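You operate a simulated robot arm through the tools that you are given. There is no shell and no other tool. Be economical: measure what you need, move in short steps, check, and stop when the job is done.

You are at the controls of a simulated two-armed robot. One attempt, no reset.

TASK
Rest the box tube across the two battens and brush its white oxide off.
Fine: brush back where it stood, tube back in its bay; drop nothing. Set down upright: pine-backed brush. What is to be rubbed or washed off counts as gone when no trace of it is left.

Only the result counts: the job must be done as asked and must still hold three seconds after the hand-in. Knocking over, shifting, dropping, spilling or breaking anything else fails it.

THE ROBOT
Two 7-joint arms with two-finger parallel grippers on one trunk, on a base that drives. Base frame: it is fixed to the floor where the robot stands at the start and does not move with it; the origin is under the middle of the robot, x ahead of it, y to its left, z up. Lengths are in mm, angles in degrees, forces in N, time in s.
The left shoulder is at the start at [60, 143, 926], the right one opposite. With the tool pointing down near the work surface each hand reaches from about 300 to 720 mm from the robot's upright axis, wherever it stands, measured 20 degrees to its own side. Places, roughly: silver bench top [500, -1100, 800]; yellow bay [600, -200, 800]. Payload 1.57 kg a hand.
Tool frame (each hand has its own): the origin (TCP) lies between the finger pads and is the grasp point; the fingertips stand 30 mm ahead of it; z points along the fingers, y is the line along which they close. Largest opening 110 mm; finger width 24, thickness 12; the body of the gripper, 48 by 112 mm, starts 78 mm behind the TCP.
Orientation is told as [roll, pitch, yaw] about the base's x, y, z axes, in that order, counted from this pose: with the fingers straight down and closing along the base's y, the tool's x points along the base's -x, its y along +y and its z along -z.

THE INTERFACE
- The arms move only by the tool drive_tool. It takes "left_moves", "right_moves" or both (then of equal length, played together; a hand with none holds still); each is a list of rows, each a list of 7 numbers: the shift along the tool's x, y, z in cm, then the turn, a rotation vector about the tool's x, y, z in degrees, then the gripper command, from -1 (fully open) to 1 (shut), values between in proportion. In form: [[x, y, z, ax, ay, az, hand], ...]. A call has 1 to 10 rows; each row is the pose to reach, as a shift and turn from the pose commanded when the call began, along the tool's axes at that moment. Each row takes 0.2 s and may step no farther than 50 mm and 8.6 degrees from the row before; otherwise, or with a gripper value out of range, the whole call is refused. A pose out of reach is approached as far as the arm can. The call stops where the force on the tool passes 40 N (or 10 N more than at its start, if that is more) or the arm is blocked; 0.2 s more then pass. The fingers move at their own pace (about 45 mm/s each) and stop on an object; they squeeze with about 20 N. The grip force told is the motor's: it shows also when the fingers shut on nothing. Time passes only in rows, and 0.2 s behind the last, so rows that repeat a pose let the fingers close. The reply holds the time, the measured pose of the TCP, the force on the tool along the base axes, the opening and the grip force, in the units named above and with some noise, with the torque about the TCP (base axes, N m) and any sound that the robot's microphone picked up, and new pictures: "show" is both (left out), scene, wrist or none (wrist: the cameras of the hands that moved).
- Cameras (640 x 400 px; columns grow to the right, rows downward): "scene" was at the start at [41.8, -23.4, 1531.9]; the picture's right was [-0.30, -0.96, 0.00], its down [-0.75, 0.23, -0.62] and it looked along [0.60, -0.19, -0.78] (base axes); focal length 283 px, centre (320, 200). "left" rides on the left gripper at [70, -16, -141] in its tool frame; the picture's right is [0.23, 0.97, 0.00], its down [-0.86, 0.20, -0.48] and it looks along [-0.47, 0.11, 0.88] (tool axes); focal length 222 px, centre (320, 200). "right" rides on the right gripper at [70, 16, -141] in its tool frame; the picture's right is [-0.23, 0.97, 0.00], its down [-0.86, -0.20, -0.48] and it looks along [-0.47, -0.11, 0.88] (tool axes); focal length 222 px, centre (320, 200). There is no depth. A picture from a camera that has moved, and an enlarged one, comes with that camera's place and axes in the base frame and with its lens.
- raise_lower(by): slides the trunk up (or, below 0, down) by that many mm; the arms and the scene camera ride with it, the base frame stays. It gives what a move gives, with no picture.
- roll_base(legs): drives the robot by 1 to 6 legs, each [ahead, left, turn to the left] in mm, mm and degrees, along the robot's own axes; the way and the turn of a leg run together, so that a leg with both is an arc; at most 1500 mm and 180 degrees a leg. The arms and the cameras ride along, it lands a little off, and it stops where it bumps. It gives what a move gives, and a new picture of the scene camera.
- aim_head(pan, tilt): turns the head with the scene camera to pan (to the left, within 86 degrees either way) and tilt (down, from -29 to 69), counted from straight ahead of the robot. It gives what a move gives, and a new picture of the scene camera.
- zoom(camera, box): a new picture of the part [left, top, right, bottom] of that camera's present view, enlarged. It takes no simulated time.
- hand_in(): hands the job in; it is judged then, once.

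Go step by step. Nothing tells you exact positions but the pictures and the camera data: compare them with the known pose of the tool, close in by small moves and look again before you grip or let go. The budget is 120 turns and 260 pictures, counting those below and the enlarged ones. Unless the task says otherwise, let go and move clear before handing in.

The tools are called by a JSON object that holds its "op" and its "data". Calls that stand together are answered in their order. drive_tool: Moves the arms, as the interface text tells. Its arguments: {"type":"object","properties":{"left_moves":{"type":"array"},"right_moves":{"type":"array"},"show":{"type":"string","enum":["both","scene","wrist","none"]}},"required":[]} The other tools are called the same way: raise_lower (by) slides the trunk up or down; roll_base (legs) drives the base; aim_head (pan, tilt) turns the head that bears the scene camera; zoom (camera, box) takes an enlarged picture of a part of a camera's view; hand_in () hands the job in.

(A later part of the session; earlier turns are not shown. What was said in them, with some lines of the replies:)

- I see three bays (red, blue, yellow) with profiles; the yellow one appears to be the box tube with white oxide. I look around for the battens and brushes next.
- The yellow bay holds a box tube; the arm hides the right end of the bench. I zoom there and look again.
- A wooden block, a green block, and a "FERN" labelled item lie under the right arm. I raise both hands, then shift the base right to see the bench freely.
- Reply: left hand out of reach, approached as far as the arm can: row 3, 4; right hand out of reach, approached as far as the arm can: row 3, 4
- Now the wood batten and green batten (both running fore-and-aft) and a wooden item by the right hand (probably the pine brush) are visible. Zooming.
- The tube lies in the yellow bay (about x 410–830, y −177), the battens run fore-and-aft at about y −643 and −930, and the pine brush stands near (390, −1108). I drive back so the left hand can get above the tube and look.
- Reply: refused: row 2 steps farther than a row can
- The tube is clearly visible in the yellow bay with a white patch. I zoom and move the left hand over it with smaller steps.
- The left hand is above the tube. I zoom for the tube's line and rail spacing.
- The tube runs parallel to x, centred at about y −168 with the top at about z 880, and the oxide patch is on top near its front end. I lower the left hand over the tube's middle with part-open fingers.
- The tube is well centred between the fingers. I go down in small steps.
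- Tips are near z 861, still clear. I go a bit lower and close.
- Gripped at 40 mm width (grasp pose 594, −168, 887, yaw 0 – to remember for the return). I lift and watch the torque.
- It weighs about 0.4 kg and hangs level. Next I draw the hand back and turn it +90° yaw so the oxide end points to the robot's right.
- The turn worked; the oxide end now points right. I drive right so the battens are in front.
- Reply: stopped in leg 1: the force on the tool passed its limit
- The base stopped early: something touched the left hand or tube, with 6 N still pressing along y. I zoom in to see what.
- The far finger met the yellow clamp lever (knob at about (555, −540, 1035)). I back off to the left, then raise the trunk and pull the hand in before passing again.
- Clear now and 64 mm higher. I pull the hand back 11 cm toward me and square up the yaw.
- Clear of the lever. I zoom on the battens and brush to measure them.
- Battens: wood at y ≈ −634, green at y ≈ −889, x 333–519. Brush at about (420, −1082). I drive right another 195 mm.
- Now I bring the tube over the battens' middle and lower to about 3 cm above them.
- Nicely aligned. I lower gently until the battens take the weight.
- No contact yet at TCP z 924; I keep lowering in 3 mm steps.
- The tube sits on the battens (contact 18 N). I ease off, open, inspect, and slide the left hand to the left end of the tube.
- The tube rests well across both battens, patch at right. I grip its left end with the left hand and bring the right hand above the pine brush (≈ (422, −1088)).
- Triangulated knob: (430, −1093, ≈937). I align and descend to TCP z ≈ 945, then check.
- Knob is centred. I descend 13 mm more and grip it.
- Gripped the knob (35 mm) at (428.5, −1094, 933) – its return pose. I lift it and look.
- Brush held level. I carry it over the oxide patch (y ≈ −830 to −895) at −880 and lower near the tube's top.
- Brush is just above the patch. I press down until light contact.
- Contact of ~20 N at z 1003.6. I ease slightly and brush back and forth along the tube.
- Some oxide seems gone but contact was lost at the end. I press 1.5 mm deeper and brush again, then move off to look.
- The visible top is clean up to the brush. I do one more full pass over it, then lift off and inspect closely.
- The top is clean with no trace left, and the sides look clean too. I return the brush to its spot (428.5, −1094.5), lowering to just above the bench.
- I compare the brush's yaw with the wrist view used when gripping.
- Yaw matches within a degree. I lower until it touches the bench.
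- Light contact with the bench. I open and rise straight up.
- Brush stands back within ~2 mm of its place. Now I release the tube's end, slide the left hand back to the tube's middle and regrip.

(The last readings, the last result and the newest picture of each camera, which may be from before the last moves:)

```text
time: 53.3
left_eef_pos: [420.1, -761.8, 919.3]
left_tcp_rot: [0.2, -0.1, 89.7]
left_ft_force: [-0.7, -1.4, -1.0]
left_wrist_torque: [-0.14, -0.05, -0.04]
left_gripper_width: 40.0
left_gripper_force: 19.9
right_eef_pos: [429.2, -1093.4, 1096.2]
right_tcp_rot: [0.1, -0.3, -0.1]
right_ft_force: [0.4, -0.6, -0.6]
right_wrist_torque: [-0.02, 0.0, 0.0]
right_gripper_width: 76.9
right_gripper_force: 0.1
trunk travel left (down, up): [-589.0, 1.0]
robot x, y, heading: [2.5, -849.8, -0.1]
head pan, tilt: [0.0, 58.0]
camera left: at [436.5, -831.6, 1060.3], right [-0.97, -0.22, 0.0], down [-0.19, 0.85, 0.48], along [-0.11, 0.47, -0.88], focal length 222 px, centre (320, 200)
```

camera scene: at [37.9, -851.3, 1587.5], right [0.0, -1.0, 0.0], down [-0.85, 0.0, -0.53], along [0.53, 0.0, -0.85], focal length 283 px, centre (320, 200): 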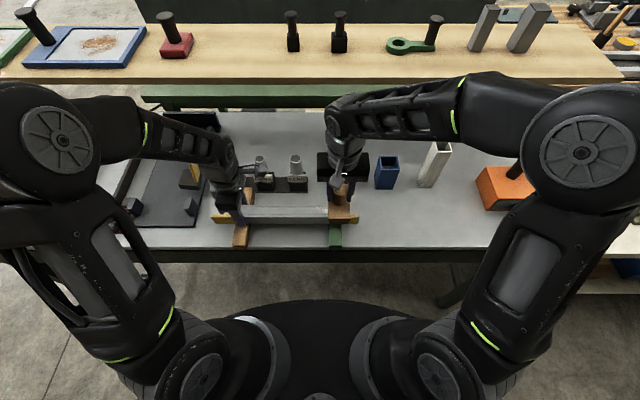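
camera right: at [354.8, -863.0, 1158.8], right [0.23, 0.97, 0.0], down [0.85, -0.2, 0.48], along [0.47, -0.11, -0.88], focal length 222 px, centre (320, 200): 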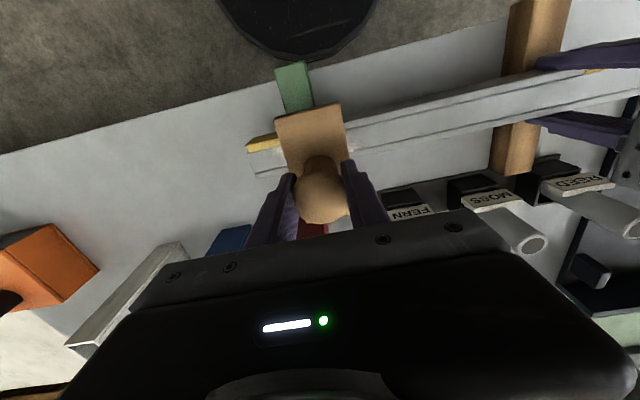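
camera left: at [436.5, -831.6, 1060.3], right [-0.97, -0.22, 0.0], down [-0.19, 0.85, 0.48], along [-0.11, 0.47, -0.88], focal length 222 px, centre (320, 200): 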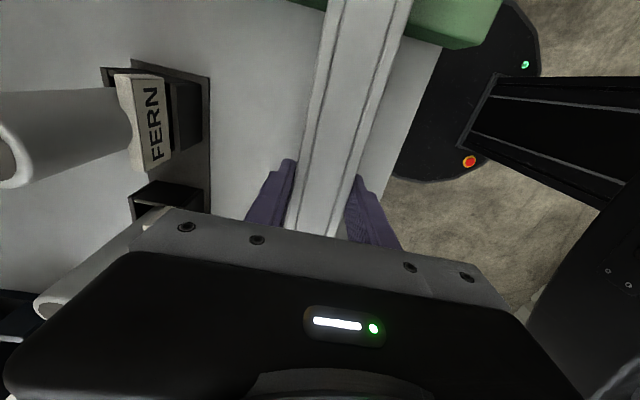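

Gripped at the middle again. I lift it high, pull it toward me and move it left as before.

{"op": "drive_tool", "data": {"left_moves": [[0, 0, -1, 0, 0, 0, 1], [0, 0, -5, 0, 0, 0, 1], [0, 0, -9.5, 0, 0, 0, 1], [0, 1, -14, 0, 0, 0, 1], [0, 2.5, -17, 0, 0, 0, 1], [-4, 3.5, -17, 0, 0, 0, 1], [-8.5, 3.5, -17, 0, 0, 0, 1], [-12.5, 3.5, -17, 0, 0, 0, 1], [-14.5, 3.5, -17, 0, 0, 0, 1]], "show": "scene"}}

```text
time: 55.3
left_eef_pos: [385.6, -617.7, 1089.3]
left_tcp_rot: [0.1, -0.1, 89.9]
left_ft_force: [-0.3, 0.1, -4.3]
left_wrist_torque: [0.0, 0.0, -0.02]
left_gripper_width: 39.8
left_gripper_force: 19.6
right_eef_pos: [429.1, -1095.1, 1096.8]
right_tcp_rot: [0.1, -0.2, -0.1]
right_ft_force: [0.3, -0.5, -0.3]
right_wrist_torque: [0.0, 0.0, 0.0]
right_gripper_width: 77.0
right_gripper_force: 0.0
trunk travel left (down, up): [-589.0, 1.0]
robot x, y, heading: [-1.2, -850.2, 0.1]
head pan, tilt: [0.0, 58.0]
camera scene: at [38.3, -851.2, 1587.4], right [0.0, -1.0, 0.0], down [-0.85, 0.0, -0.53], along [0.53, 0.0, -0.85], focal length 283 px, centre (320, 200)
```

scene: 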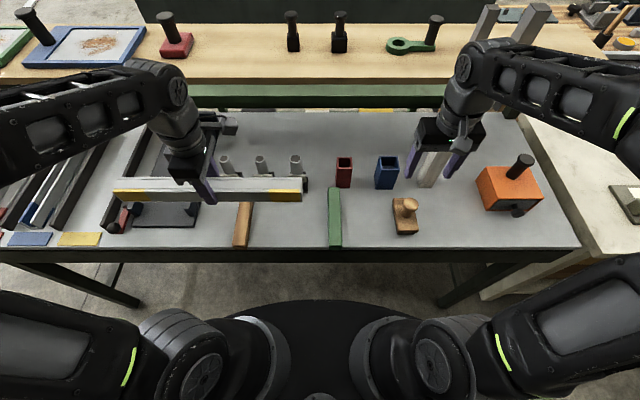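

All clear and battens undisturbed. I raise the right hand and drive left 475 mm.

{"op": "drive_tool", "data": {"right_moves": [[2, 0, -4, 0, 0, 0, -0.4], [4, 0, -8, 0, 0, 0, -0.4]], "show": "none"}}

{"op": "roll_base", "data": {"legs": [[0, 475, 0]]}}

{"op": "aim_head", "data": {"pan": 10, "tilt": 45}}

```text
time: 55.9
left_eef_pos: [386.1, -617.6, 1090.0]
left_tcp_rot: [0.1, -0.2, 89.9]
left_ft_force: [-0.1, 0.6, -2.9]
left_wrist_torque: [-0.03, -0.03, -0.02]
left_gripper_width: 40.0
left_gripper_force: 20.6
right_eef_pos: [388.6, -1095.5, 1174.2]
right_tcp_rot: [0.0, -0.4, -0.2]
right_ft_force: [1.1, 0.6, -0.5]
right_wrist_torque: [0.0, -0.03, 0.02]
right_gripper_width: 76.9
right_gripper_force: 0.1
right hand out of reach, approached as far as the arm can: row 2
trunk travel left (down, up): [-589.0, 1.0]
robot x, y, heading: [-0.3, -853.1, 0.3]
head pan, tilt: [0.0, 58.0]
```

```text
time: 58.7
left_eef_pos: [385.3, -143.2, 1090.1]
left_tcp_rot: [0.2, -0.1, 89.9]
left_ft_force: [-0.1, 0.9, -3.8]
left_wrist_torque: [-0.03, 0.03, 0.04]
left_gripper_width: 40.1
left_gripper_force: 20.2
right_eef_pos: [389.6, -620.3, 1172.7]
right_tcp_rot: [0.1, -0.4, 0.0]
right_ft_force: [-0.2, 0.1, -0.3]
right_wrist_torque: [-0.02, -0.02, 0.02]
right_gripper_width: 77.2
right_gripper_force: 0.1
trunk travel left (down, up): [-589.0, 1.0]
robot x, y, heading: [-0.8, -375.2, 0.2]
head pan, tilt: [0.0, 58.0]
camera scene: at [38.0, -375.9, 1587.4], right [0.0, -1.0, 0.0], down [-0.85, 0.0, -0.53], along [0.53, 0.0, -0.85], focal length 283 px, centre (320, 200)
```

scene: 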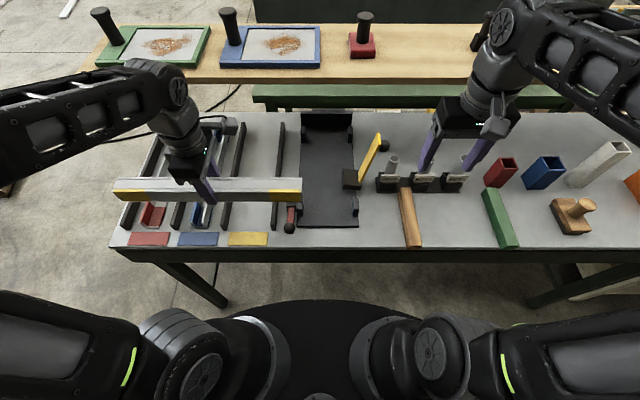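

```text
time: 59.5
left_eef_pos: [386.4, -144.1, 1091.3]
left_tcp_rot: [0.3, -0.1, 89.9]
left_ft_force: [0.0, -0.6, -3.8]
left_wrist_torque: [-0.01, -0.02, -0.02]
left_gripper_width: 39.7
left_gripper_force: 19.9
right_eef_pos: [390.3, -621.1, 1172.0]
right_tcp_rot: [0.1, -0.5, 0.0]
right_ft_force: [0.3, 0.1, 0.4]
right_wrist_torque: [-0.01, -0.01, -0.03]
right_gripper_width: 76.9
right_gripper_force: 0.0
trunk travel left (down, up): [-589.0, 1.0]
robot x, y, heading: [0.5, -375.5, 0.2]
head pan, tilt: [10.0, 45.0]
camera scene: at [49.2, -362.9, 1604.5], right [0.17, -0.98, 0.0], down [-0.7, -0.12, -0.71], along [0.7, 0.12, -0.71], focal length 283 px, centre (320, 200)
```

scene: 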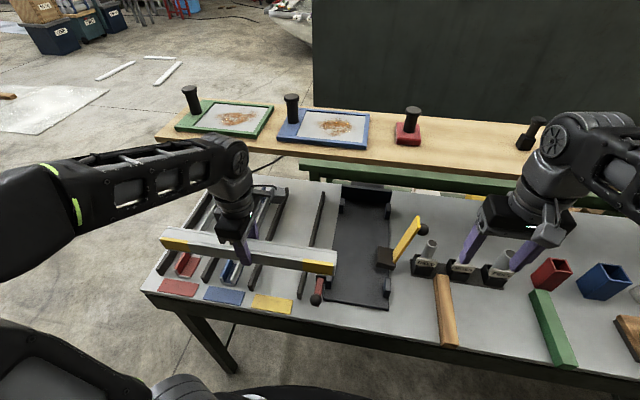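

I lower the trunk 64 mm to match the earlier viewpoint and compare the lever with the earlier picture.

{"op": "raise_lower", "data": {"by": -64}}

{"op": "drive_tool", "data": {"left_moves": [[0, -2, 0, 0, 0, 8, 1], [0.3, -4, 0, 0, 0, 16, 1], [0.6, -6, 0, 0, 0, 24, 1], [1, -8, 0, 0, 0, 32, 1], [1.5, -10, 0, 0, 0, 40, 1], [2, -12, 0, 0, 0, 48, 1], [2.5, -14, 0, 0, 0, 56, 1], [2.5, -16, 0, 0, 0, 64, 1], [2.5, -18, 0, 0, 0, 72, 1], [2.5, -20, 0, 0, 0, 80, 1]]}}

```text
time: 60.5
left_eef_pos: [385.9, -143.0, 1026.2]
left_tcp_rot: [0.2, -0.2, 90.0]
left_ft_force: [-0.3, 0.2, -3.2]
left_wrist_torque: [-0.02, 0.0, 0.02]
left_gripper_width: 39.8
left_gripper_force: 19.6
right_eef_pos: [389.3, -620.3, 1108.9]
right_tcp_rot: [0.1, -0.4, 0.0]
right_ft_force: [0.4, -0.7, 0.2]
right_wrist_torque: [-0.01, -0.01, -0.01]
right_gripper_width: 77.0
right_gripper_force: 0.1
trunk travel left (down, up): [-525.0, 65.0]
robot x, y, heading: [1.4, -373.0, 0.3]
head pan, tilt: [10.0, 45.0]
```

```text
time: 62.7
left_eef_pos: [586.2, -168.0, 1024.6]
left_tcp_rot: [0.1, 0.1, 9.7]
left_ft_force: [-0.2, 0.0, -2.9]
left_wrist_torque: [-0.06, 0.04, 0.0]
left_gripper_width: 40.0
left_gripper_force: 20.5
right_eef_pos: [390.8, -620.5, 1109.2]
right_tcp_rot: [0.1, -0.4, 0.0]
right_ft_force: [0.3, 0.3, -0.2]
right_wrist_torque: [-0.03, 0.03, 0.0]
right_gripper_width: 76.8
right_gripper_force: 0.0
trunk travel left (down, up): [-525.0, 65.0]
robot x, y, heading: [-1.6, -377.2, 0.2]
head pan, tilt: [10.0, 45.0]
camera scene: at [50.1, -362.7, 1540.5], right [0.17, -0.98, 0.0], down [-0.7, -0.12, -0.71], along [0.7, 0.12, -0.71], focal length 283 px, centre (320, 200)
camera left: at [521.7, -195.4, 1165.9], right [-0.39, 0.92, 0.0], down [0.81, 0.34, 0.48], along [0.44, 0.19, -0.88], focal length 222 px, centre (320, 200)
```

scene: 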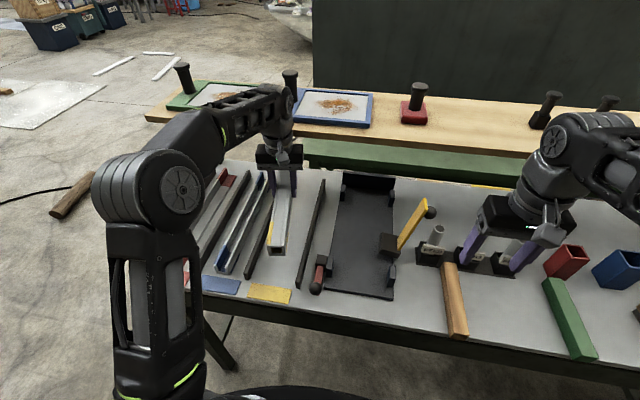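
left: 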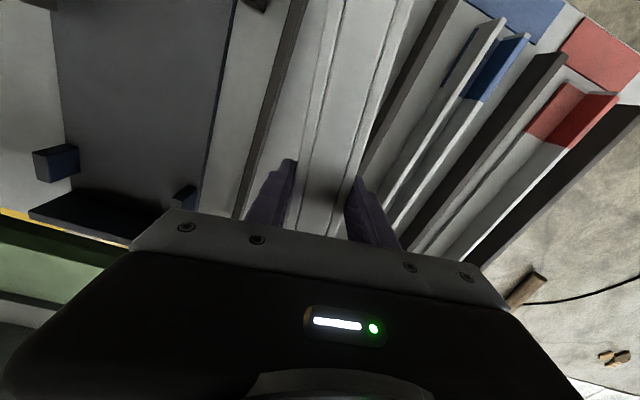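

The lever is unmoved (same pixels as before). I square the yaw to 0 and set the hand at (594.4, −168), then lower toward the bay.

{"op": "drive_tool", "data": {"left_moves": [[-0.4, -0.07, 0, 0, 0, 5, 1], [-0.83, -0.14, 0, 0, 0, 9.7, 1], [-0.83, -0.14, 4, 0, 0, 9.7, 1], [-0.83, -0.14, 8, 0, 0, 9.7, 1], [-0.83, -0.14, 11, 0, 0, 9.7, 1]]}}

{"op": "zoom", "data": {"camera": "scene", "box": [200, 160, 340, 300]}}

```text
time: 63.9
left_eef_pos: [594.5, -168.5, 914.9]
left_tcp_rot: [0.0, 0.2, 0.2]
left_ft_force: [-0.2, -0.3, -2.9]
left_wrist_torque: [0.0, 0.01, -0.02]
left_gripper_width: 39.7
left_gripper_force: 20.3
right_eef_pos: [389.6, -620.4, 1108.4]
right_tcp_rot: [0.1, -0.5, -0.1]
right_ft_force: [0.8, 0.4, 1.2]
right_wrist_torque: [-0.01, -0.03, -0.01]
right_gripper_width: 77.1
right_gripper_force: 0.0
trunk travel left (down, up): [-525.0, 65.0]
robot x, y, heading: [-2.6, -378.4, 0.2]
head pan, tilt: [10.0, 45.0]
camera scene: at [49.9, -362.6, 1540.5], right [0.17, -0.98, 0.0], down [-0.7, -0.12, -0.71], along [0.7, 0.12, -0.71], focal length 283 px, centre (320, 200)
camera left: at [525.6, -184.5, 1055.6], right [-0.23, 0.97, 0.0], down [0.86, 0.2, 0.48], along [0.46, 0.11, -0.88], focal length 222 px, centre (320, 200)
```

scene: 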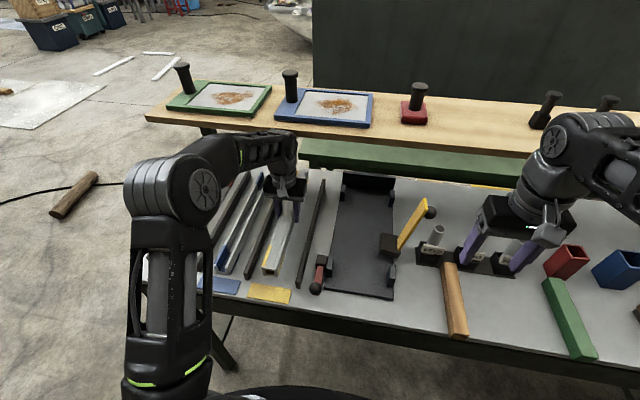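
left: 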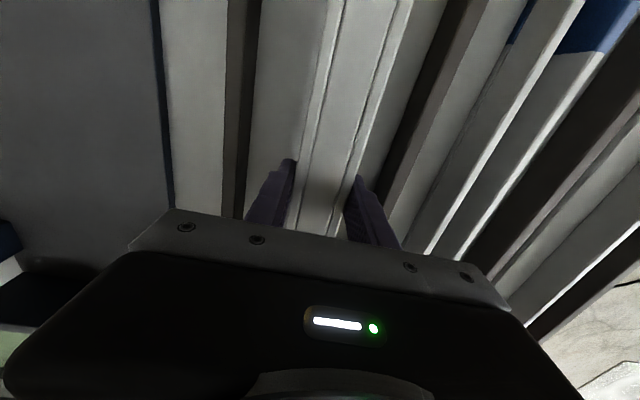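

```text
2.86 times, centred on (270, 230) of scene
camera zoom: at [49.9, -362.6, 1540.5], right [0.17, -0.98, 0.0], down [-0.7, -0.12, -0.71], along [0.7, 0.12, -0.71], focal length 809 px, centre (463, 114)
```

zoom: 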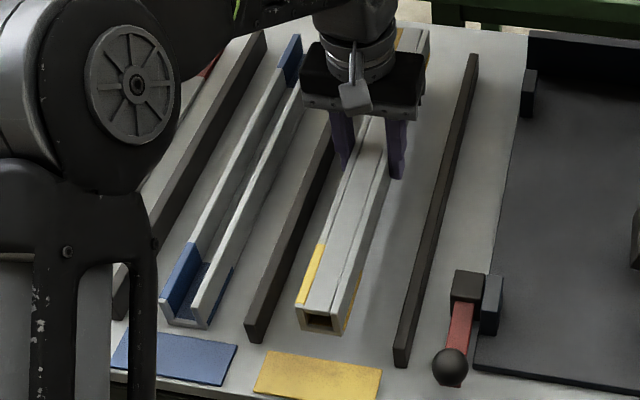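

Over the bay and aligned, about 28 mm high. I lower to the bench.

{"op": "drive_tool", "data": {"left_moves": [[0, 0, 1, 0, 0, 0, 1], [0, 0, 2, 0, 0, 0, 1], [0, 0, 2.5, 0, 0, 0, 1], [0, 0, 2.75, 0, 0, 0, 1]], "show": "none"}}

```text
time: 64.9
left_eef_pos: [594.7, -168.6, 888.5]
left_tcp_rot: [0.1, 0.1, 0.2]
left_ft_force: [0.0, 0.2, -3.5]
left_wrist_torque: [-0.01, 0.03, 0.0]
left_gripper_width: 39.9
left_gripper_force: 20.4
right_eef_pos: [390.0, -620.1, 1108.5]
right_tcp_rot: [0.1, -0.4, -0.1]
right_ft_force: [-0.5, -0.5, -0.5]
right_wrist_torque: [0.01, -0.01, 0.0]
right_gripper_width: 77.0
right_gripper_force: 0.1
trunk travel left (down, up): [-525.0, 65.0]
robot x, y, heading: [-1.6, -373.1, 0.0]
head pan, tilt: [10.0, 45.0]
```

{"op": "drive_tool", "data": {"left_moves": [[0, 0, 0.15, 0, 0, 0, 1], [0, 0, 0.3, 0, 0, 0, 1]], "show": "none"}}

```text
time: 65.5
left_eef_pos: [593.8, -167.0, 885.5]
left_tcp_rot: [0.1, 0.1, 0.3]
left_ft_force: [-0.6, 0.4, 0.6]
left_wrist_torque: [-0.04, -0.67, 0.06]
left_gripper_width: 40.2
left_gripper_force: 20.4
right_eef_pos: [389.5, -619.7, 1108.4]
right_tcp_rot: [0.1, -0.4, 0.0]
right_ft_force: [-0.3, -0.4, 0.2]
right_wrist_torque: [0.0, -0.02, 0.0]
right_gripper_width: 76.6
right_gripper_force: 0.2
trunk travel left (down, up): [-525.0, 65.0]
robot x, y, heading: [1.1, -376.7, 0.1]
head pan, tilt: [10.0, 45.0]
```

One end touches; I lower a touch more, then release and rise.

{"op": "drive_tool", "data": {"left_moves": [[0, 0, 0.12, 0, 0, 0, 1], [0, 0, 0.12, 0, 0, 0, 1]], "show": "none"}}

```text
time: 66.1
left_eef_pos: [593.8, -168.7, 886.0]
left_tcp_rot: [0.2, 0.1, 0.1]
left_ft_force: [0.8, 1.6, 9.9]
left_wrist_torque: [-0.21, 0.53, -0.09]
left_gripper_width: 39.8
left_gripper_force: 20.2
right_eef_pos: [389.1, -619.5, 1109.7]
right_tcp_rot: [0.1, -0.4, 0.0]
right_ft_force: [0.7, -0.3, -0.2]
right_wrist_torque: [-0.02, -0.04, -0.04]
right_gripper_width: 77.2
right_gripper_force: 0.1
trunk travel left (down, up): [-525.0, 65.0]
robot x, y, heading: [-1.3, -378.7, 0.3]
head pan, tilt: [10.0, 45.0]
```

The bench carries the tube. I open and rise clear.

{"op": "drive_tool", "data": {"left_moves": [[0, 0, 0, 0, 0, 0, 0.2], [0, 0, 0, 0, 0, 0, -0.3], [0, 0, 0, 0, 0, 0, -0.3], [0, 0, -2, 0, 0, 0, -0.3], [0, 0, -6, 0, 0, 0, -0.3], [0, 0, -10, 0, 0, 0, -0.3], [2, 4, -13, 0, 0, 0, -0.3], [4, 8, -13, 0, 0, 0, -0.3], [6, 12, -13, 0, 0, 0, -0.3]]}}

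{"op": "zoom", "data": {"camera": "scene", "box": [200, 160, 340, 300]}}

{"op": "zoom", "data": {"camera": "scene", "box": [380, 180, 640, 370]}}

```text
refused: row 7 steps farther than a row can; nothing moved
```

```text
2.86 times, centred on (270, 230) of scene
camera zoom: at [48.2, -362.9, 1540.7], right [0.17, -0.98, 0.0], down [-0.7, -0.12, -0.71], along [0.7, 0.12, -0.71], focal length 809 px, centre (463, 114)
```

zoom: 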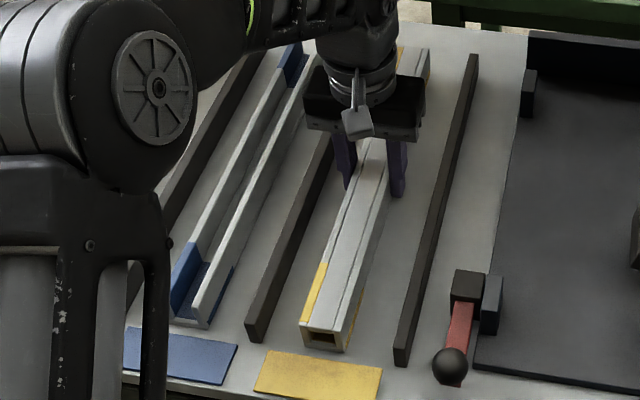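

```text
2.11 times, centred on (510, 275) of scene
camera zoom: at [48.2, -362.9, 1540.7], right [0.17, -0.98, 0.0], down [-0.7, -0.12, -0.71], along [0.7, 0.12, -0.71], focal length 596 px, centre (-80, 42)
```

zoom: 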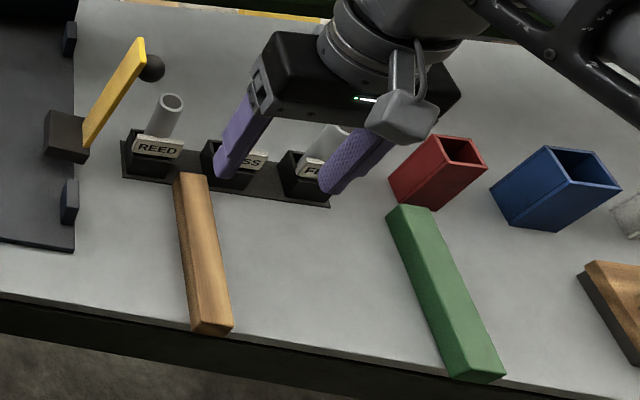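

The tube sits in its bay as before. The last move was refused for step size, so I repeat it with smaller steps.

{"op": "drive_tool", "data": {"left_moves": [[0, 0, 0, 0, 0, 0, 0.2], [0, 0, 0, 0, 0, 0, -0.3], [0, 0, 0, 0, 0, 0, -0.3], [0, 0, -2, 0, 0, 0, -0.3], [0, 0, -6, 0, 0, 0, -0.3], [0, 0, -10, 0, 0, 0, -0.3], [0, 0, -13, 0, 0, 0, -0.3], [2, 4, -13, 0, 0, 0, -0.3], [4, 8, -13, 0, 0, 0, -0.3], [6, 12, -13, 0, 0, 0, -0.3]]}}

{"op": "zoom", "data": {"camera": "scene", "box": [200, 160, 340, 300]}}

{"op": "zoom", "data": {"camera": "left", "box": [0, 0, 320, 240]}}

```text
time: 68.3
left_eef_pos: [532.7, -48.7, 1014.0]
left_tcp_rot: [0.2, 0.2, 0.2]
left_ft_force: [0.2, 0.3, 0.0]
left_wrist_torque: [-0.03, -0.04, -0.03]
left_gripper_width: 71.7
left_gripper_force: 0.0
right_eef_pos: [389.1, -620.3, 1108.0]
right_tcp_rot: [0.1, -0.4, -0.2]
right_ft_force: [-0.4, 1.3, 0.7]
right_wrist_torque: [0.01, 0.04, 0.01]
right_gripper_width: 76.9
right_gripper_force: 0.1
trunk travel left (down, up): [-525.0, 65.0]
robot x, y, heading: [0.1, -376.4, 0.2]
head pan, tilt: [10.0, 45.0]
camera scene: at [48.5, -361.9, 1540.6], right [0.17, -0.98, 0.0], down [-0.7, -0.12, -0.71], along [0.7, 0.12, -0.71], focal length 283 px, centre (320, 200)
camera left: at [463.7, -64.4, 1154.9], right [-0.23, 0.97, 0.0], down [0.86, 0.2, 0.48], along [0.46, 0.11, -0.88], focal length 222 px, centre (320, 200)
```

scene: 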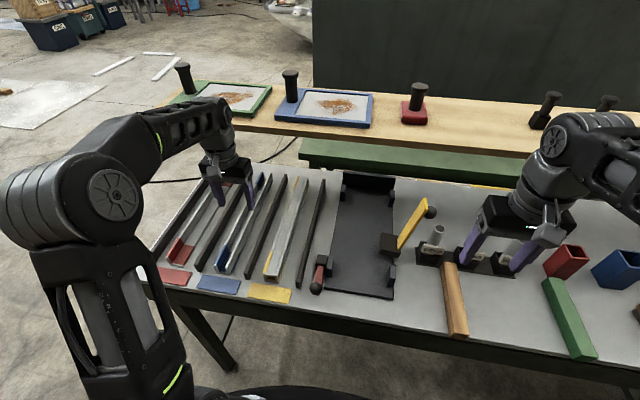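
left: 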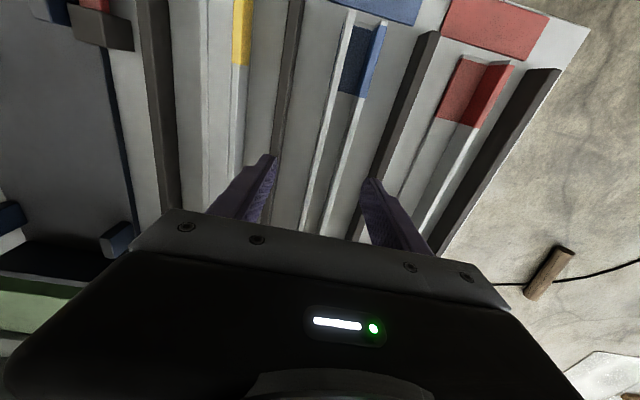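

```text
2.86 times, centred on (270, 230) of scene
camera zoom: at [48.5, -361.9, 1540.6], right [0.17, -0.98, 0.0], down [-0.7, -0.12, -0.71], along [0.7, 0.12, -0.71], focal length 809 px, centre (463, 114)
```

zoom: 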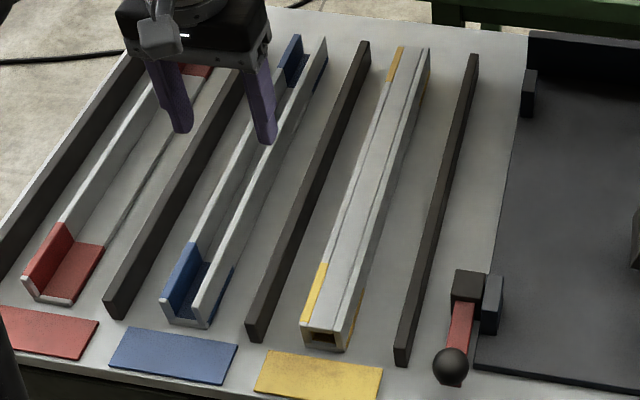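

```text
1.67 times, centred on (160, 120) of left
camera zoom: at [463.7, -64.4, 1154.9], right [-0.23, 0.97, 0.0], down [0.86, 0.2, 0.48], along [0.46, 0.11, -0.88], focal length 370 px, centre (587, 333)
```

zoom: 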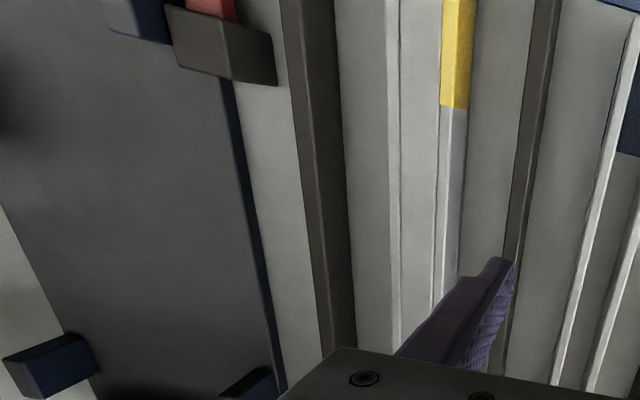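

The tube lies in its bay just as at the start, with no oxide showing on it. The brush, battens and lever are in place and both hands are clear, so I hand in.

{"op": "hand_in", "data": {}}

```text
The job is handed in.
```

I brushed the box tube clean while it rested across the two battens and put it back in the yellow bay. The pine-backed brush stands upright within about 2 mm of where it was, and I've handed the job in.

- **Oxide:** close-up pictures show no white left on the top or sides. I never got a view of the tube's underside.
- **Lever contact:** on the first carry the left hand touched the yellow clamp lever and the base stopped. I backed off and went around it, and later pictures from the same spot show the lever hadn't moved.
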